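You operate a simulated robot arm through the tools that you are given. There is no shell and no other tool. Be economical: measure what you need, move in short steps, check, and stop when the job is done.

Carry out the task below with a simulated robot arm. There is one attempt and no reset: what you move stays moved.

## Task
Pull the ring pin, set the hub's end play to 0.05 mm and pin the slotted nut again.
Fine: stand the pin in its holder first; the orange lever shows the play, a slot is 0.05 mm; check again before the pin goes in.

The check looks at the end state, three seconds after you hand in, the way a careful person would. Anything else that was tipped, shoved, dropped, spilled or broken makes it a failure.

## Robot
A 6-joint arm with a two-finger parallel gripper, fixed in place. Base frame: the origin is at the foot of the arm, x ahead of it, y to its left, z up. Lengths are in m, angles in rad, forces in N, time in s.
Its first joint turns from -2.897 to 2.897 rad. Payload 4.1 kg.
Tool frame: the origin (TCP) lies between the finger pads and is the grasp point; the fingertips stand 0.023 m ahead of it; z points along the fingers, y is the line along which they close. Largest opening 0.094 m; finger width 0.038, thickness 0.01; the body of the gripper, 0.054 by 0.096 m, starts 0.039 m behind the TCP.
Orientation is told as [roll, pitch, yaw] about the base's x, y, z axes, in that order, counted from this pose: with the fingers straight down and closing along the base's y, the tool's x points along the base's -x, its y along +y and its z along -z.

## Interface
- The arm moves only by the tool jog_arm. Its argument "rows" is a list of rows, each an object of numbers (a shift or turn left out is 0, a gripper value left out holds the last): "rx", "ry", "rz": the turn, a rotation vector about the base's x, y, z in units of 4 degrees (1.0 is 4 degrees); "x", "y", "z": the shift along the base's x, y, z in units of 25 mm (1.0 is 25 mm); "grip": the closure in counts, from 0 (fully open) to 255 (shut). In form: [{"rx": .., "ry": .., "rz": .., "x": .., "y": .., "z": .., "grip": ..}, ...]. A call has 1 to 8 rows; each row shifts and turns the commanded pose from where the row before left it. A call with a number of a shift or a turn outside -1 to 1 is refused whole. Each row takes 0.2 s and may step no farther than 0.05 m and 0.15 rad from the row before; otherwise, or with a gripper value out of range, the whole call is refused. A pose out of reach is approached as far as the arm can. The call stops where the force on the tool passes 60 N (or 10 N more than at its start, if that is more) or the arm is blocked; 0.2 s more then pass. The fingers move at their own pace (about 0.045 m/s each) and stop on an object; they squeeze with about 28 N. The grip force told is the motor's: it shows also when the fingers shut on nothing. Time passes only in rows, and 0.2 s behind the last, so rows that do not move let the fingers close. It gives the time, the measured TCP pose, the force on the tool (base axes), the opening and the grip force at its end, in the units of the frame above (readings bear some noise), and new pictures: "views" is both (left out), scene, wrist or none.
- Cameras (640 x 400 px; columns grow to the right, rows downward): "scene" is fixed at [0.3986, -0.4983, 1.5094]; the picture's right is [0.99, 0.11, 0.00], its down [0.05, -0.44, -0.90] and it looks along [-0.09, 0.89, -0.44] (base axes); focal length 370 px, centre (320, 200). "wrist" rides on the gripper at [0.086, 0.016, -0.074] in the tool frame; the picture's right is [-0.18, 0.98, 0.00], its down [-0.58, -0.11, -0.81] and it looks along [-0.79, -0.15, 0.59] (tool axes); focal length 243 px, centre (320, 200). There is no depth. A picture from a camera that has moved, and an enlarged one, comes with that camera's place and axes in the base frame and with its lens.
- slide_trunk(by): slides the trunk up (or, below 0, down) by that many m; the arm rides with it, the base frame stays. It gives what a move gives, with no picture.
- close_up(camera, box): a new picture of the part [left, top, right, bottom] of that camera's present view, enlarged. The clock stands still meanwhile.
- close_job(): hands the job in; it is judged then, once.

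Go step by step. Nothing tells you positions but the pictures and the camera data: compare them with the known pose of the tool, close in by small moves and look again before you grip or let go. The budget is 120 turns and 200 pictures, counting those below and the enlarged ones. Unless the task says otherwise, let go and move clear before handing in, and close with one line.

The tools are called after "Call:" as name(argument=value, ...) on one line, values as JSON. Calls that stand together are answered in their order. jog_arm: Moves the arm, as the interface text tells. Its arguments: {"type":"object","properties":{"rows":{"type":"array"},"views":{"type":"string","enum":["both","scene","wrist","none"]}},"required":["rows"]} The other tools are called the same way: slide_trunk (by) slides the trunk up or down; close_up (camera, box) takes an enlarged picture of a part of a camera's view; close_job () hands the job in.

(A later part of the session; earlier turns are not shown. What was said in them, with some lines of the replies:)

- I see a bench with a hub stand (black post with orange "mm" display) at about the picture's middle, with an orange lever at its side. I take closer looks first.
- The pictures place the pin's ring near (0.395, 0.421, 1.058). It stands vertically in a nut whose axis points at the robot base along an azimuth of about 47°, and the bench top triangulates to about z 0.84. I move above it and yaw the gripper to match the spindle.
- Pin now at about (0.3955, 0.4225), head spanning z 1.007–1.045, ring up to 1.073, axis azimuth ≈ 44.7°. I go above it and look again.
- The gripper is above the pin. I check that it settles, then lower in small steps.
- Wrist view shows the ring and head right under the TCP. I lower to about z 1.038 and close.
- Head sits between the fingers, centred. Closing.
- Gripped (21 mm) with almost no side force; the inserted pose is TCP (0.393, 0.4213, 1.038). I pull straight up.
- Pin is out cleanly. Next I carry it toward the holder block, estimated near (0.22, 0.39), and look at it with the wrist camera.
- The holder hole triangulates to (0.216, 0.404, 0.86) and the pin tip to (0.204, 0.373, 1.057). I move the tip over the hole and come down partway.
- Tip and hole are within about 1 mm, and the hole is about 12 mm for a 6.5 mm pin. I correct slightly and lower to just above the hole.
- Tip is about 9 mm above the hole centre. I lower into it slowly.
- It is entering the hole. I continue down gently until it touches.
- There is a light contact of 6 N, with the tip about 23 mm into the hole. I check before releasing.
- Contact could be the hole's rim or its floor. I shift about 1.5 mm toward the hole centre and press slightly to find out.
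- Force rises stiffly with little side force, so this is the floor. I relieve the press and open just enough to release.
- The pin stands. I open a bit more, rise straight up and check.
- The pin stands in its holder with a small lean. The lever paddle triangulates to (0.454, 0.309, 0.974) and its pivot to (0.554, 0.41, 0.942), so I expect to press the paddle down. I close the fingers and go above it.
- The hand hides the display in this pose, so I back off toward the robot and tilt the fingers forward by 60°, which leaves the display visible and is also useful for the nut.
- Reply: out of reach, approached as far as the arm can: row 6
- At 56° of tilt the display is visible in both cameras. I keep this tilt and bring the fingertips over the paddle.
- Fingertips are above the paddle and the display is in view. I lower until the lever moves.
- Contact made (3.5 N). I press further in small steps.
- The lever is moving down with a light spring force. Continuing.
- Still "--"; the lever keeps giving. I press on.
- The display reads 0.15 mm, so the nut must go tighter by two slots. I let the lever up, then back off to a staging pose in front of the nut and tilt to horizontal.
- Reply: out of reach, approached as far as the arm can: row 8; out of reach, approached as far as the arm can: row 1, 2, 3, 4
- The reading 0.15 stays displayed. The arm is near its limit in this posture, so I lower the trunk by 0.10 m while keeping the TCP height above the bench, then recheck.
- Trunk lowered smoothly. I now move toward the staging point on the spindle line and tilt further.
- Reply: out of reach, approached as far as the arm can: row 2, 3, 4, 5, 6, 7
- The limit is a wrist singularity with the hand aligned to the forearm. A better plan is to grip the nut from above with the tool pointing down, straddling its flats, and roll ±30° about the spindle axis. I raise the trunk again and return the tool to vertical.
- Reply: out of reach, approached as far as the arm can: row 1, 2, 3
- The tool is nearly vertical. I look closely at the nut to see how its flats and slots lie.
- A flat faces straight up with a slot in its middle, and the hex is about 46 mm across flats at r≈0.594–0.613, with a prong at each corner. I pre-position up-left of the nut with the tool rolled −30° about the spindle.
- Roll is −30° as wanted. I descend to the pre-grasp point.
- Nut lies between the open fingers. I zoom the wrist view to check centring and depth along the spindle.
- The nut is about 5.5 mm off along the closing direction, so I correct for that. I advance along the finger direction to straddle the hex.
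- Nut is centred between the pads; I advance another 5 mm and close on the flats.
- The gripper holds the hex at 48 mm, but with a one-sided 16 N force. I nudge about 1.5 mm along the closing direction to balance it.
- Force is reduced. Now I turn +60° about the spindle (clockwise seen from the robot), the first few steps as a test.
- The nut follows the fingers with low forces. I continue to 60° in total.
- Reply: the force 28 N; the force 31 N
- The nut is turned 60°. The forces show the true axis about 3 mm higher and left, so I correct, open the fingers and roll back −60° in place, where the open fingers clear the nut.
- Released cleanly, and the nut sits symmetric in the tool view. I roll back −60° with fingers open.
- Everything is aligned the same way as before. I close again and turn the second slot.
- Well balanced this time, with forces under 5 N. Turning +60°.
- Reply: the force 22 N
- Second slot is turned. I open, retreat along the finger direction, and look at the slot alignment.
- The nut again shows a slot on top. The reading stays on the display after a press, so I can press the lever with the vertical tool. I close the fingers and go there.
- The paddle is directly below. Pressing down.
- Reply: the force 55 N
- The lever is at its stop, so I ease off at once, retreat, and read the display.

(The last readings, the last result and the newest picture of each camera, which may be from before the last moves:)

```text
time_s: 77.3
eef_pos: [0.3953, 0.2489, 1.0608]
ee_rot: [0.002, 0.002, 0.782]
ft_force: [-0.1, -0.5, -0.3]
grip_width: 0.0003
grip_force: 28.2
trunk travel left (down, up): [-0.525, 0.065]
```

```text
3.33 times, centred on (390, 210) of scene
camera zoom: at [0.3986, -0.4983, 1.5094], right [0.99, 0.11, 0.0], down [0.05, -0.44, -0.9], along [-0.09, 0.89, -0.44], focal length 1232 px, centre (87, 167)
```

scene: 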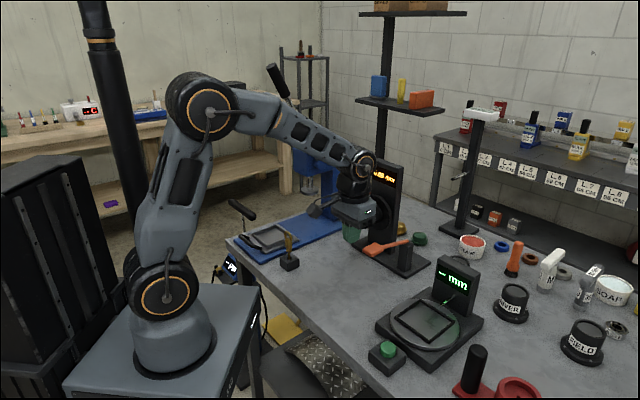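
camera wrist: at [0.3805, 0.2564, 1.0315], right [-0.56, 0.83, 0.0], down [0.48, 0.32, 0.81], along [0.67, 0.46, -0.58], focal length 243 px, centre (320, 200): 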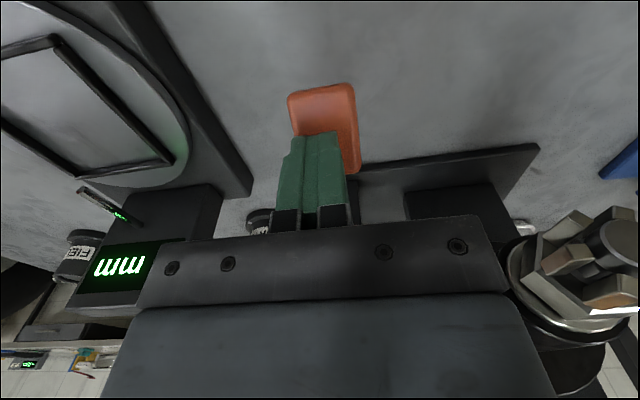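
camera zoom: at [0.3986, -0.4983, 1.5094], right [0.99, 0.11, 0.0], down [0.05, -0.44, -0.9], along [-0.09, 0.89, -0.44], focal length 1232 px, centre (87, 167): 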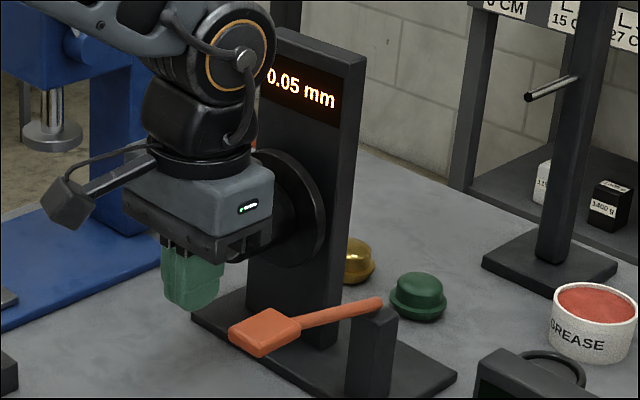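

It reads 0.05 mm and the lever has sprung back. Next I fetch the pin, going above the holder with open fingers.

Call:
jog_arm(rows=[{"z": 0.6, "x": -0.5, "y": 0.3, "grip": 40}, {"z": 0.6, "x": -1, "y": 0.8}, {"x": -1, "y": 0.85}, {"x": -1, "y": 0.85}, {"x": -1, "y": 0.85}, {"x": -1, "y": 0.85}, {"x": -0.9, "y": 0.85}, {"x": -0.9, "y": 0.85}], views="none")

Call:
jog_arm(rows=[{"z": -0.9}, {"z": -0.9}, {}])

Call:
close_up(camera="scene", box=[255, 210, 335, 290])

Call:
close_up(camera="wrist", box=[240, 20, 400, 180])

```text
time_s: 79.1
eef_pos: [0.2119, 0.4044, 1.0905]
ee_rot: [0.002, 0.001, 0.782]
ft_force: [0.5, 0.5, -0.4]
grip_width: 0.0791
grip_force: 0.0
trunk travel left (down, up): [-0.525, 0.065]
```

```text
time_s: 79.9
eef_pos: [0.2148, 0.4031, 1.0475]
ee_rot: [0.002, 0.003, 0.783]
ft_force: [-0.5, 0.4, 0.7]
grip_width: 0.079
grip_force: 0.1
trunk travel left (down, up): [-0.525, 0.065]
camera wrist: at [0.1428, 0.3531, 1.1216], right [-0.56, 0.83, 0.0], down [0.49, 0.33, 0.81], along [0.67, 0.45, -0.59], focal length 243 px, centre (320, 200)
```

scene: 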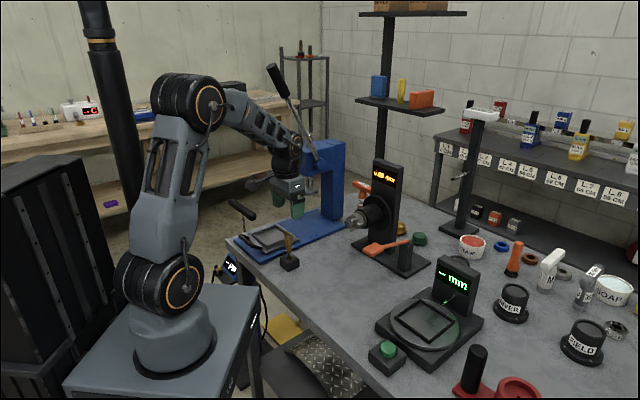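
wrist: 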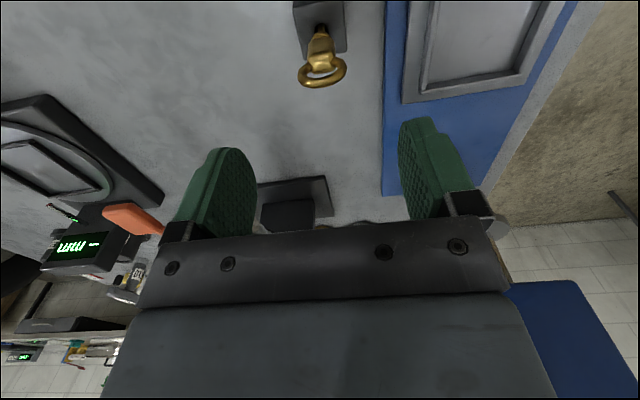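

```text
5.00 times, centred on (295, 250) of scene
camera zoom: at [0.3986, -0.4983, 1.5094], right [0.99, 0.11, 0.0], down [0.05, -0.44, -0.9], along [-0.09, 0.89, -0.44], focal length 1847 px, centre (445, -50)
```

zoom: 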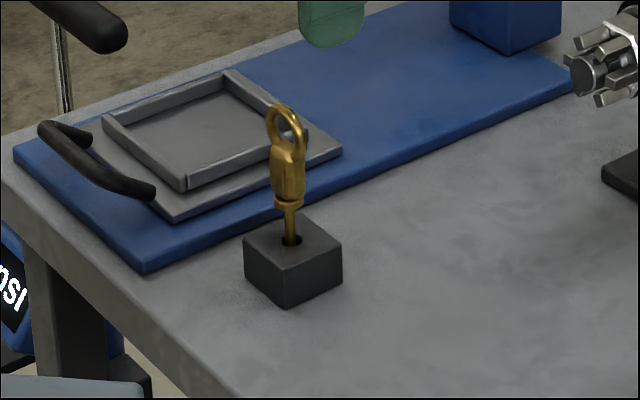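

```text
2.50 times, centred on (320, 100) of wrist
camera zoom: at [0.1428, 0.3531, 1.1216], right [-0.56, 0.83, 0.0], down [0.49, 0.33, 0.81], along [0.67, 0.45, -0.59], focal length 606 px, centre (320, 450)
```

zoom: 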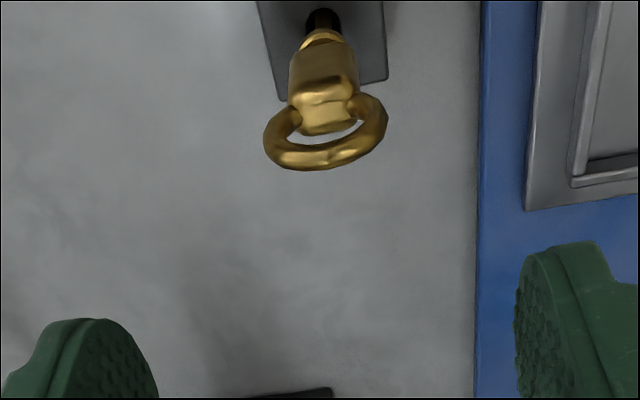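

The pin stands nearly upright and under the TCP, with a lean of a few degrees. I descend around its head.

Call:
jog_arm(rows=[{"x": -0.09, "y": 0.055, "z": -0.7}, {"z": -0.9}, {"z": -0.9}, {"z": -0.9}, {"z": -0.8}, {"z": -0.5}, {"z": -0.3}, {}])

Call:
close_up(camera="wrist", box=[240, 60, 400, 220])

```text
time_s: 81.7
eef_pos: [0.2107, 0.4048, 0.9202]
ee_rot: [0.002, 0.001, 0.781]
ft_force: [-0.5, 1.2, -0.3]
grip_width: 0.0795
grip_force: 0.1
trunk travel left (down, up): [-0.525, 0.065]
camera wrist: at [0.1395, 0.3545, 0.9941], right [-0.56, 0.83, 0.0], down [0.49, 0.33, 0.81], along [0.67, 0.45, -0.59], focal length 243 px, centre (320, 200)
```

scene: 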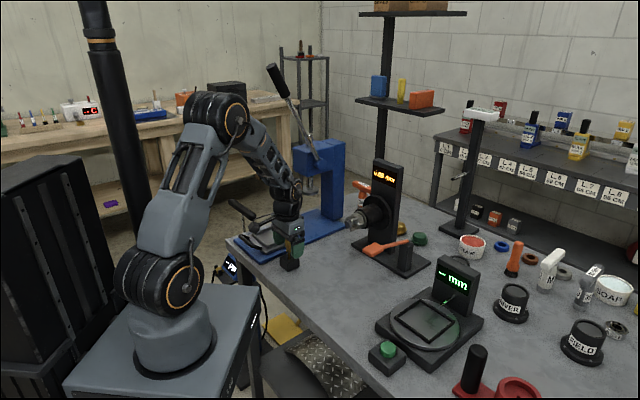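
wrist: 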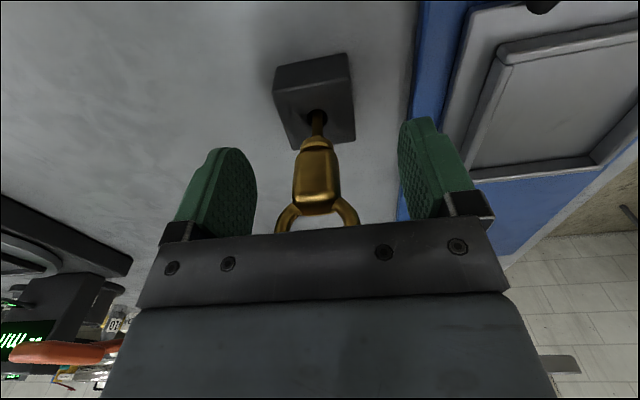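

```text
2.50 times, centred on (320, 140) of wrist
camera zoom: at [0.1395, 0.3545, 0.9941], right [-0.56, 0.83, 0.0], down [0.49, 0.33, 0.81], along [0.67, 0.45, -0.59], focal length 606 px, centre (320, 350)
```

zoom: 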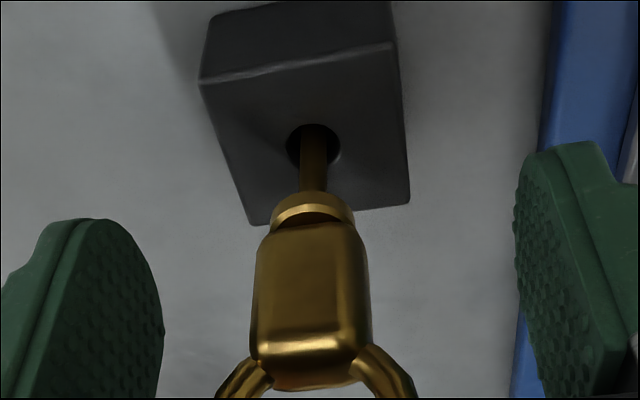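

Head is between the pads. I trim 1.5 mm sideways, close and lift.

Call:
jog_arm(rows=[{"x": 0.04, "y": -0.04, "z": 0.05}, {"grip": 120}, {"grip": 180}, {"grip": 255}, {}, {}], views="none")

Call:
jog_arm(rows=[{"z": 0.4}, {"z": 0.5}, {"z": 0.8}, {"z": 1}, {"z": 1}, {"z": 1}, {"z": 1}, {"z": 1}], views="none")

Call:
jog_arm(rows=[{"z": 1}, {"z": 1}, {}])

Call:
close_up(camera="scene", box=[240, 140, 340, 280])

Call:
close_up(camera="wrist", box=[240, 60, 400, 220])

```text
time_s: 83.1
eef_pos: [0.2114, 0.4022, 0.9204]
ee_rot: [0.001, 0.001, 0.782]
ft_force: [-0.4, -0.2, 0.2]
grip_width: 0.0213
grip_force: 28.4
trunk travel left (down, up): [-0.525, 0.065]
```

```text
time_s: 84.9
eef_pos: [0.2101, 0.4016, 1.0889]
ee_rot: [0.002, 0.002, 0.782]
ft_force: [0.5, 0.3, -0.1]
grip_width: 0.0213
grip_force: 28.2
trunk travel left (down, up): [-0.525, 0.065]
```

```text
time_s: 85.7
eef_pos: [0.2152, 0.4015, 1.1407]
ee_rot: [0.003, 0.001, 0.782]
ft_force: [0.5, 0.2, 0.3]
grip_width: 0.0211
grip_force: 28.1
trunk travel left (down, up): [-0.525, 0.065]
camera wrist: at [0.1431, 0.3514, 1.2145], right [-0.56, 0.83, 0.0], down [0.49, 0.33, 0.81], along [0.67, 0.45, -0.59], focal length 243 px, centre (320, 200)
```

scene: 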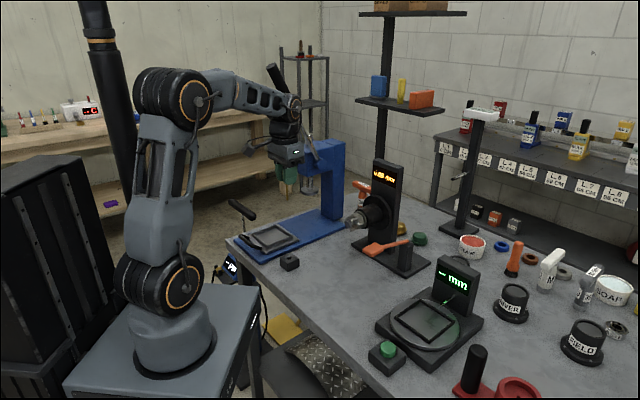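
wrist: 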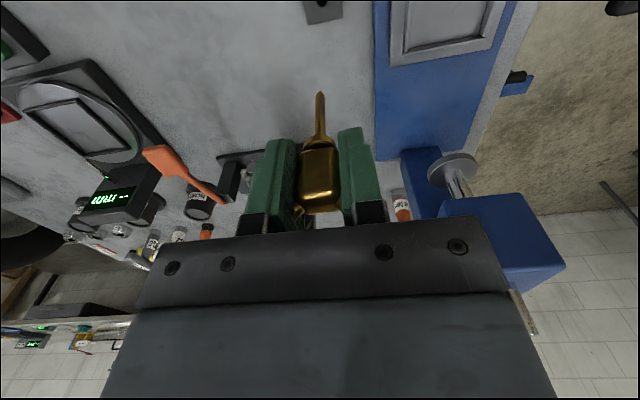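

```text
2.86 times, centred on (290, 210) of scene
camera zoom: at [0.3986, -0.4983, 1.5094], right [0.99, 0.11, 0.0], down [0.05, -0.44, -0.9], along [-0.09, 0.89, -0.44], focal length 1056 px, centre (406, 171)
```

zoom: 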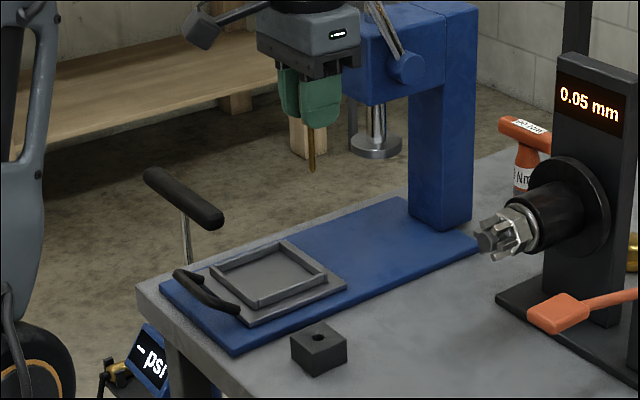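

```text
2.50 times, centred on (320, 140) of wrist
camera zoom: at [0.1431, 0.3514, 1.2145], right [-0.56, 0.83, 0.0], down [0.49, 0.33, 0.81], along [0.67, 0.45, -0.59], focal length 606 px, centre (320, 350)
```

zoom: 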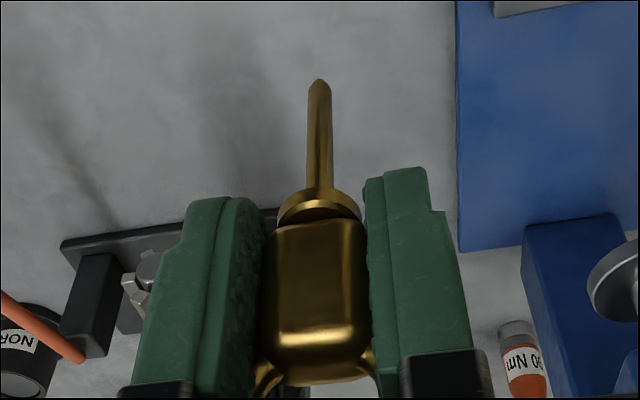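

The pin is in hand with the same tip position in the gripper as when I pulled it, and the display still reads 0.05 mm. I carry it over the nut.

Call:
jog_arm(rows=[{"x": 0.9, "y": 0.1}, {"x": 0.9, "y": 0.1}, {"x": 0.9, "y": 0.1}, {"x": 0.9, "y": 0.1}, {"x": 0.9, "y": 0.1}, {"x": 0.9, "y": 0.1}, {"x": 0.9, "y": 0.1}, {"x": 0.8, "y": 0.07}], views="none")

Call:
jog_arm(rows=[{}, {}])

Call:
close_up(camera="scene", box=[335, 170, 405, 250])

Call:
close_up(camera="wrist", box=[270, 0, 370, 110])

```text
time_s: 87.5
eef_pos: [0.3908, 0.4231, 1.1377]
ee_rot: [0.002, 0.002, 0.781]
ft_force: [0.3, 0.0, 0.5]
grip_width: 0.0211
grip_force: 27.8
trunk travel left (down, up): [-0.525, 0.065]
```

```text
time_s: 88.1
eef_pos: [0.3907, 0.424, 1.1371]
ee_rot: [0.002, 0.002, 0.78]
ft_force: [-0.5, -0.1, -0.6]
grip_width: 0.0212
grip_force: 27.6
trunk travel left (down, up): [-0.525, 0.065]
camera wrist: at [0.3193, 0.3741, 1.2116], right [-0.56, 0.83, 0.0], down [0.49, 0.33, 0.81], along [0.67, 0.45, -0.59], focal length 243 px, centre (320, 200)
```

scene: 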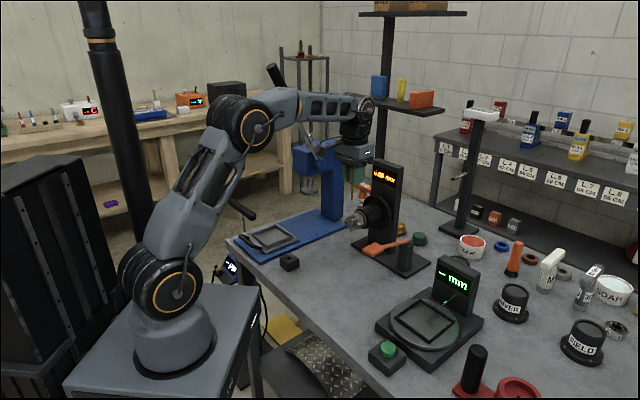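
wrist: 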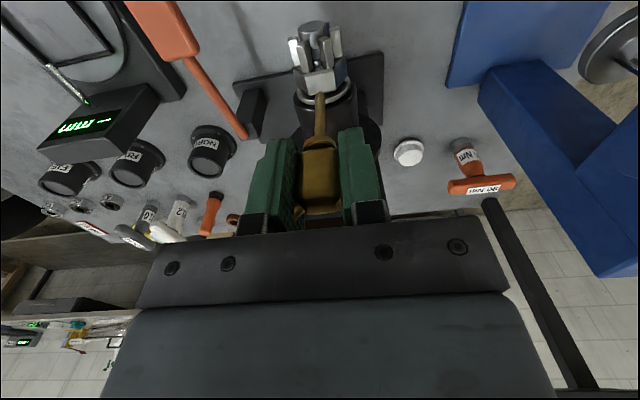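

```text
5.00 times, centred on (370, 210) of scene
camera zoom: at [0.3986, -0.4983, 1.5094], right [0.99, 0.11, 0.0], down [0.05, -0.44, -0.9], along [-0.09, 0.89, -0.44], focal length 1847 px, centre (70, 150)
```

zoom: 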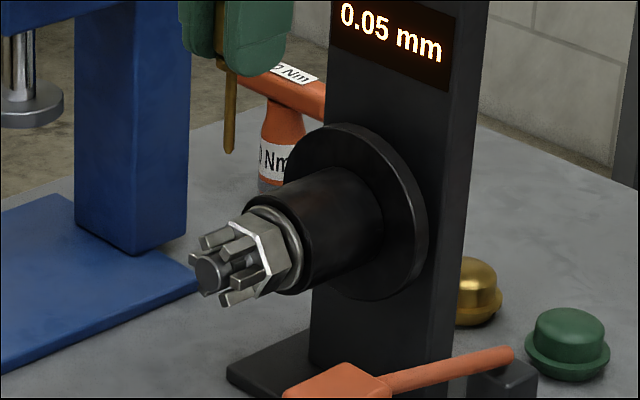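

```text
3.64 times, centred on (320, 55) of wrist
camera zoom: at [0.3193, 0.3741, 1.2116], right [-0.56, 0.83, 0.0], down [0.49, 0.33, 0.81], along [0.67, 0.45, -0.59], focal length 882 px, centre (320, 727)
```

zoom: 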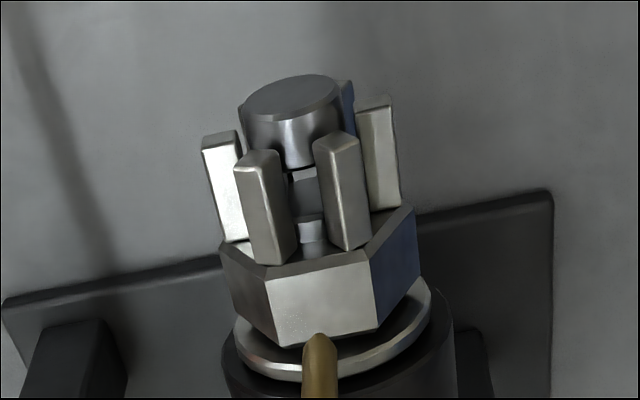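

Close: the tip should shift about 1.5 mm sideways to centre on the top slot. I correct and lower 25 mm.

Call:
jog_arm(rows=[{"x": 0.042, "y": -0.043}, {"z": -0.5}, {"z": -0.5}, {}], views="none")

Call:
close_up(camera="scene", box=[340, 190, 390, 240])

Call:
close_up(camera="wrist", box=[280, 30, 360, 110])

```text
time_s: 89.1
eef_pos: [0.3897, 0.4214, 1.1148]
ee_rot: [0.001, 0.002, 0.783]
ft_force: [-0.3, -0.2, -0.5]
grip_width: 0.0214
grip_force: 28.1
trunk travel left (down, up): [-0.525, 0.065]
```

```text
8.00 times, centred on (365, 215) of scene
camera zoom: at [0.3986, -0.4983, 1.5094], right [0.99, 0.11, 0.0], down [0.05, -0.44, -0.9], along [-0.09, 0.89, -0.44], focal length 2956 px, centre (-40, 80)
```

zoom: 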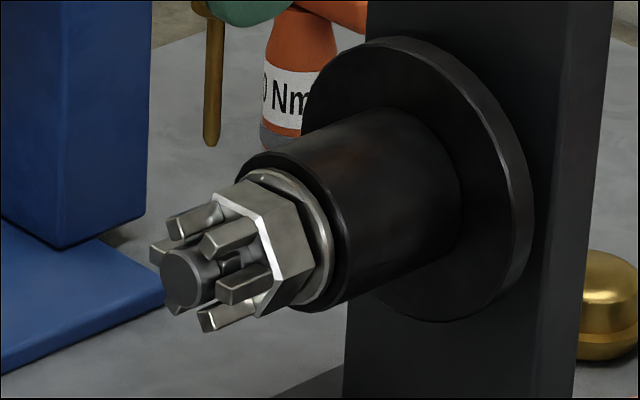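

```text
5.00 times, centred on (320, 70) of wrist
camera zoom: at [0.3193, 0.3713, 1.1895], right [-0.56, 0.83, 0.0], down [0.49, 0.33, 0.81], along [0.67, 0.45, -0.59], focal length 1213 px, centre (320, 850)
```

zoom: 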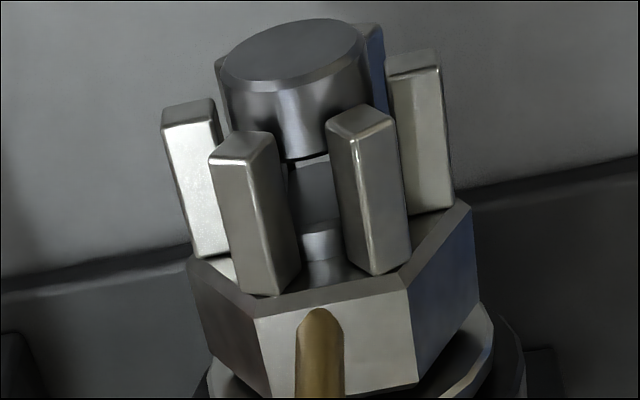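

Tip is lined up with the slot and the cross hole to within about 0.5 mm. I lower slowly.

Call:
jog_arm(rows=[{"x": 0.012, "y": -0.012, "z": -0.3}, {"z": -0.3}, {"z": -0.2}, {}], views="none")

Call:
close_up(camera="scene", box=[340, 190, 390, 240])

Call:
close_up(camera="wrist", box=[280, 40, 360, 120])

```text
time_s: 90.1
eef_pos: [0.391, 0.4219, 1.0929]
ee_rot: [0.001, 0.002, 0.782]
ft_force: [0.1, 0.0, 0.9]
grip_width: 0.021
grip_force: 28.4
trunk travel left (down, up): [-0.525, 0.065]
```

```text
8.00 times, centred on (365, 215) of scene
camera zoom: at [0.3986, -0.4983, 1.5094], right [0.99, 0.11, 0.0], down [0.05, -0.44, -0.9], along [-0.09, 0.89, -0.44], focal length 2956 px, centre (-40, 80)
```

zoom: 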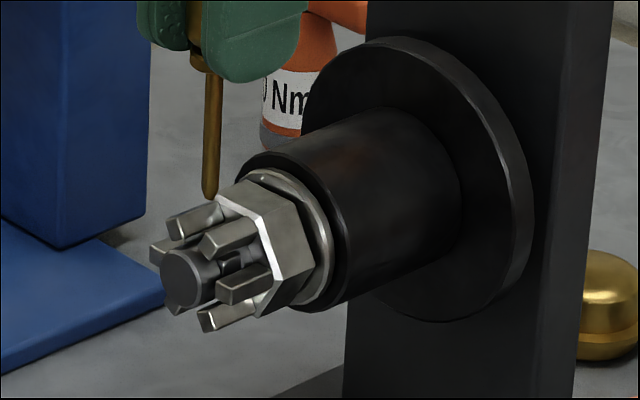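

```text
5.00 times, centred on (320, 80) of wrist
camera zoom: at [0.3196, 0.3713, 1.1687], right [-0.56, 0.83, 0.0], down [0.49, 0.33, 0.81], along [0.67, 0.45, -0.59], focal length 1213 px, centre (320, 800)
```

zoom: 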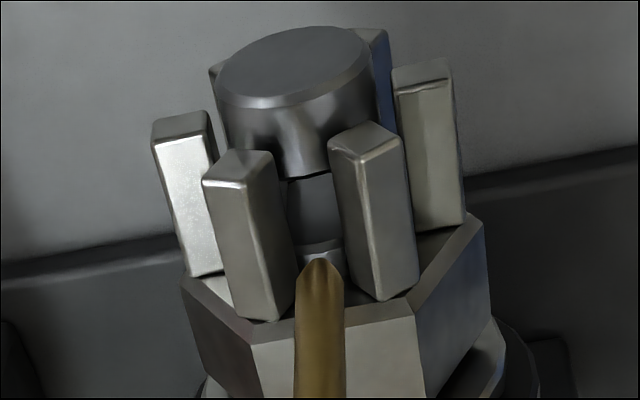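

Still well centred and free. I continue into the slot.

Call:
jog_arm(rows=[{"x": 0.015, "y": -0.015, "z": -0.2}, {"z": -0.2}, {"z": -0.15}, {}], views="none")

Call:
close_up(camera="wrist", box=[280, 50, 360, 130])

Call:
close_up(camera="scene", box=[340, 190, 390, 240])

```text
time_s: 91.1
eef_pos: [0.3898, 0.4203, 1.0799]
ee_rot: [0.002, 0.004, 0.78]
ft_force: [0.4, 0.9, -0.6]
grip_width: 0.0208
grip_force: 27.6
trunk travel left (down, up): [-0.525, 0.065]
```

```text
5.00 times, centred on (320, 90) of wrist
camera zoom: at [0.3197, 0.3707, 1.1542], right [-0.56, 0.83, 0.0], down [0.49, 0.33, 0.81], along [0.67, 0.45, -0.59], focal length 1213 px, centre (320, 750)
```

zoom: 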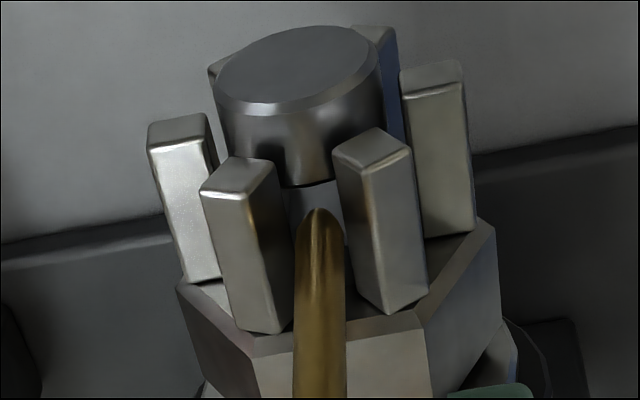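

```text
8.00 times, centred on (365, 215) of scene
camera zoom: at [0.3986, -0.4983, 1.5094], right [0.99, 0.11, 0.0], down [0.05, -0.44, -0.9], along [-0.09, 0.89, -0.44], focal length 2956 px, centre (-40, 80)
```

zoom: 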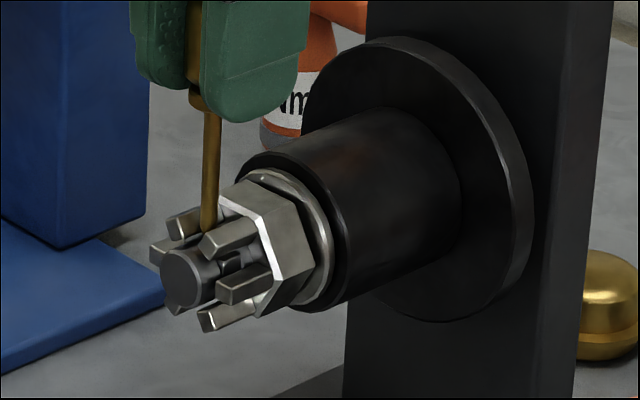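

The tip is between the prongs. I lower further in small steps and watch the force.

Call:
jog_arm(rows=[{"x": 0.012, "y": -0.012, "z": -0.12}, {"z": -0.12}, {"z": -0.12}, {}], views="none")

Call:
close_up(camera="wrist", box=[280, 60, 360, 140])

```text
time_s: 92.1
eef_pos: [0.3918, 0.4208, 1.0722]
ee_rot: [0.001, 0.001, 0.782]
ft_force: [-0.4, 0.5, 0.1]
grip_width: 0.0213
grip_force: 28.4
trunk travel left (down, up): [-0.525, 0.065]
```

```text
5.00 times, centred on (320, 100) of wrist
camera zoom: at [0.321, 0.3706, 1.1464], right [-0.56, 0.83, 0.0], down [0.49, 0.33, 0.81], along [0.67, 0.45, -0.59], focal length 1213 px, centre (320, 700)
```

zoom: 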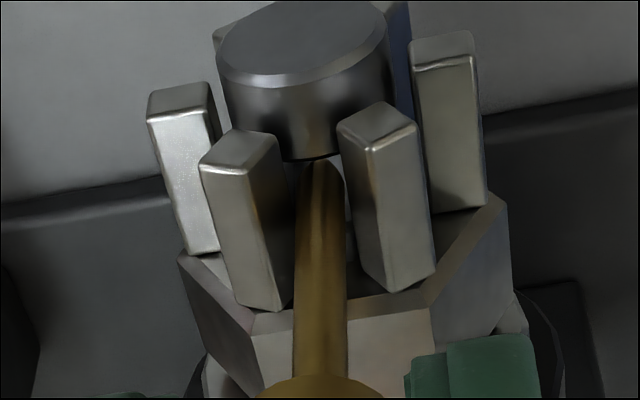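

No force, and by height the tip is entering the spindle's cross hole. I continue down.

Call:
jog_arm(rows=[{"z": -0.15}, {"z": -0.15}, {"z": -0.15}, {"z": -0.15}, {}], views="none")

Call:
close_up(camera="wrist", box=[260, 60, 380, 180])

Call:
close_up(camera="scene", box=[340, 190, 390, 240])

```text
time_s: 93.3
eef_pos: [0.3924, 0.4198, 1.0539]
ee_rot: [0.002, 0.002, 0.783]
ft_force: [-2.6, 1.8, -0.5]
grip_width: 0.0212
grip_force: 27.4
trunk travel left (down, up): [-0.525, 0.065]
```

```text
3.33 times, centred on (320, 120) of wrist
camera zoom: at [0.3212, 0.3705, 1.1288], right [-0.56, 0.83, 0.0], down [0.49, 0.33, 0.81], along [0.67, 0.45, -0.59], focal length 809 px, centre (320, 467)
```

zoom: 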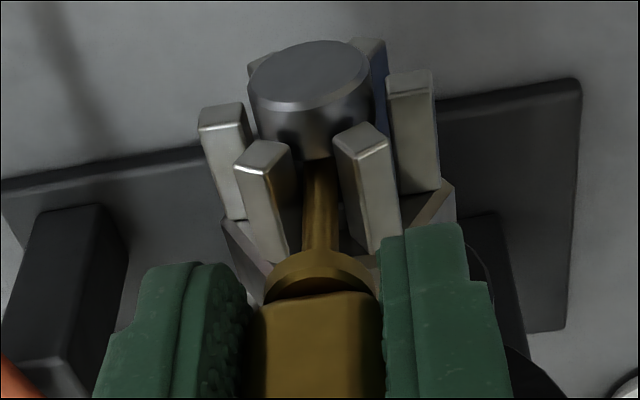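

```text
8.00 times, centred on (365, 215) of scene
camera zoom: at [0.3986, -0.4983, 1.5094], right [0.99, 0.11, 0.0], down [0.05, -0.44, -0.9], along [-0.09, 0.89, -0.44], focal length 2956 px, centre (-40, 80)
```

zoom: 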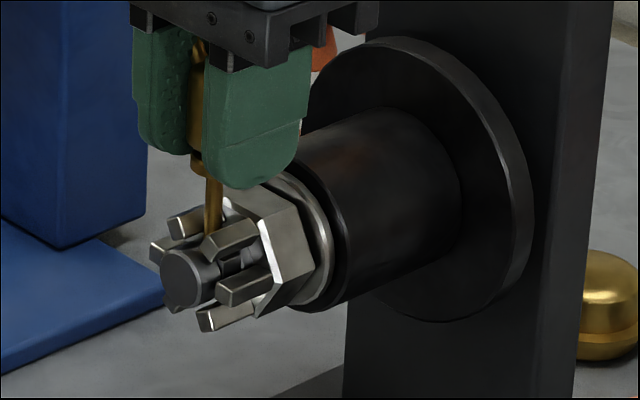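

The pin is sliding through with only about 3 N side force. I lower the last 15 mm.

Call:
jog_arm(rows=[{"z": -0.15}, {"z": -0.15}, {"z": -0.15}, {"z": -0.1}, {}], views="none")

Call:
close_up(camera="wrist", box=[260, 60, 380, 180])

Call:
close_up(camera="scene", box=[340, 190, 390, 240])

```text
time_s: 94.5
eef_pos: [0.3919, 0.42, 1.0409]
ee_rot: [0.002, 0.001, 0.783]
ft_force: [-0.3, -0.2, -0.3]
grip_width: 0.0213
grip_force: 28.1
trunk travel left (down, up): [-0.525, 0.065]
```

```text
3.33 times, centred on (320, 120) of wrist
camera zoom: at [0.3207, 0.3707, 1.1153], right [-0.56, 0.83, 0.0], down [0.49, 0.33, 0.81], along [0.67, 0.45, -0.59], focal length 809 px, centre (320, 467)
```

zoom: 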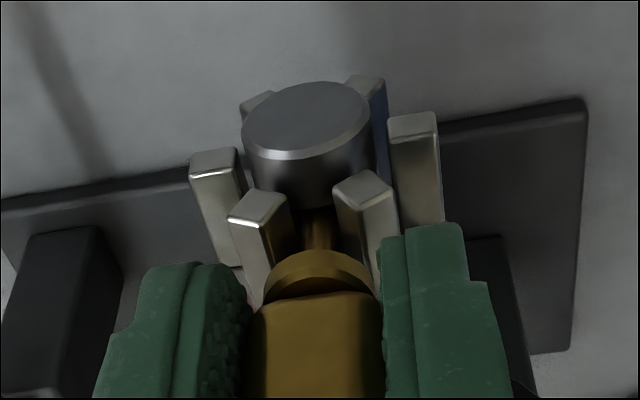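

```text
8.00 times, centred on (365, 215) of scene
camera zoom: at [0.3986, -0.4983, 1.5094], right [0.99, 0.11, 0.0], down [0.05, -0.44, -0.9], along [-0.09, 0.89, -0.44], focal length 2956 px, centre (-40, 80)
```

zoom: 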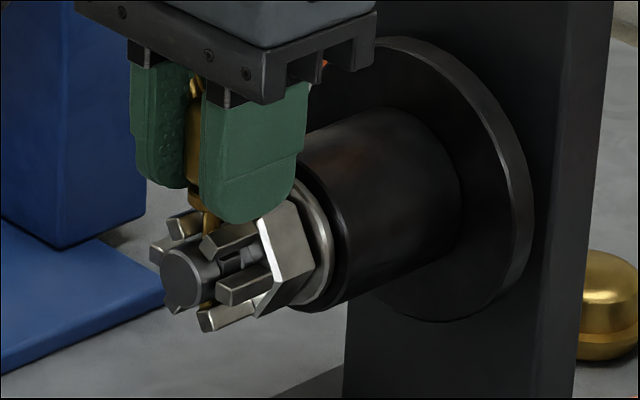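

Nearly seated. I lower a little more until it makes contact.

Call:
jog_arm(rows=[{"z": -0.08}, {"z": -0.08}, {}], views="none")

Call:
close_up(camera="scene", box=[340, 190, 390, 240])

```text
time_s: 95.3
eef_pos: [0.3921, 0.4207, 1.0375]
ee_rot: [0.001, 0.0, 0.781]
ft_force: [1.9, -0.8, 1.0]
grip_width: 0.0211
grip_force: 27.4
trunk travel left (down, up): [-0.525, 0.065]
```

```text
8.00 times, centred on (365, 215) of scene
camera zoom: at [0.3986, -0.4983, 1.5094], right [0.99, 0.11, 0.0], down [0.05, -0.44, -0.9], along [-0.09, 0.89, -0.44], focal length 2956 px, centre (-40, 80)
```

zoom: 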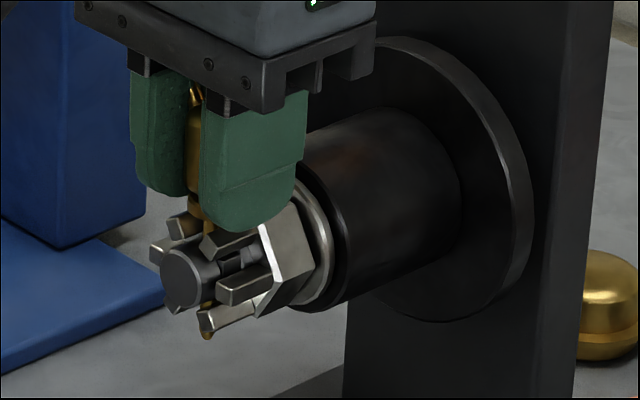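

The tip emerges below, matching the original picture within about 1 mm. One last small press, then release.

Call:
jog_arm(rows=[{"z": -0.06}, {"z": -0.04}, {}], views="none")

```text
time_s: 96.1
eef_pos: [0.3928, 0.4201, 1.0356]
ee_rot: [0.004, 0.001, 0.782]
ft_force: [2.2, -2.0, 2.8]
grip_width: 0.0213
grip_force: 27.9
trunk travel left (down, up): [-0.525, 0.065]
```

Light contact, so it is seated. I open and rise straight up.

Call:
jog_arm(rows=[{"grip": 180}, {"grip": 120}, {"grip": 40}, {}, {"z": 0.4}, {"z": 0.8}, {"z": 1}, {"z": 1}], views="none")

Call:
jog_arm(rows=[{"x": -0.8, "y": -0.8, "z": 0.5}, {"x": -0.8, "y": -0.8}, {"x": -0.8, "y": -0.8}, {"x": -0.8, "y": -0.8}, {}])

Call:
close_up(camera="scene", box=[330, 170, 410, 250])

```text
time_s: 97.9
eef_pos: [0.3908, 0.4209, 1.1149]
ee_rot: [0.0, 0.001, 0.783]
ft_force: [-0.4, -0.7, -0.4]
grip_width: 0.0794
grip_force: 0.1
trunk travel left (down, up): [-0.525, 0.065]
```

```text
time_s: 99.1
eef_pos: [0.3132, 0.3393, 1.126]
ee_rot: [0.002, -0.001, 0.782]
ft_force: [-0.3, 0.2, -0.6]
grip_width: 0.0791
grip_force: 0.0
trunk travel left (down, up): [-0.525, 0.065]
camera wrist: at [0.2414, 0.29, 1.2006], right [-0.56, 0.83, 0.0], down [0.49, 0.33, 0.81], along [0.67, 0.45, -0.59], focal length 243 px, centre (320, 200)
```

scene: 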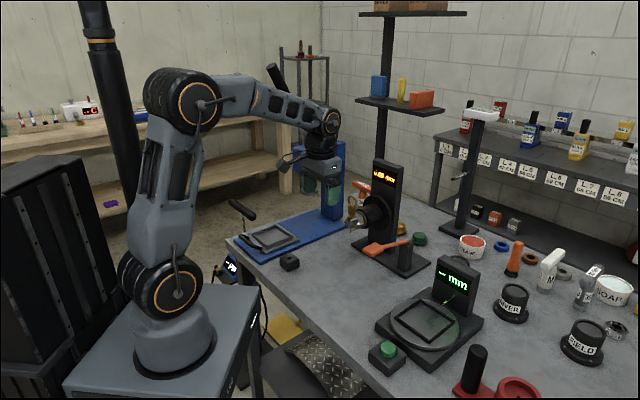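
wrist: 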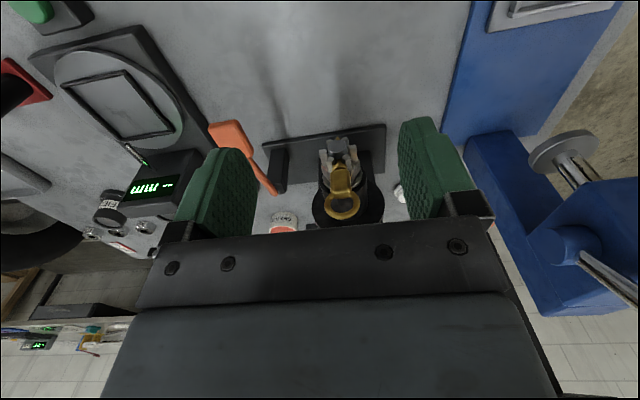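

```text
5.00 times, centred on (370, 210) of scene
camera zoom: at [0.3986, -0.4983, 1.5094], right [0.99, 0.11, 0.0], down [0.05, -0.44, -0.9], along [-0.09, 0.89, -0.44], focal length 1847 px, centre (70, 150)
```

zoom: 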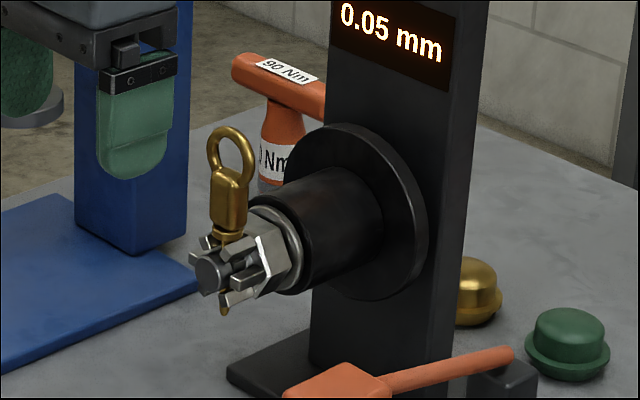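

The pin is seated exactly as it was originally (ring top and tip match the first picture). The display reads 0.05 mm, the lever is up and the arm is clear, so I hand in.

Call:
close_job()

```text
The job is handed in.
```

The hub's end play is set to 0.05 mm: it read 0.15 mm at first, I tightened the nut two slots, and the lever check before pinning read 0.05 mm; the ring pin is back through the slotted nut.
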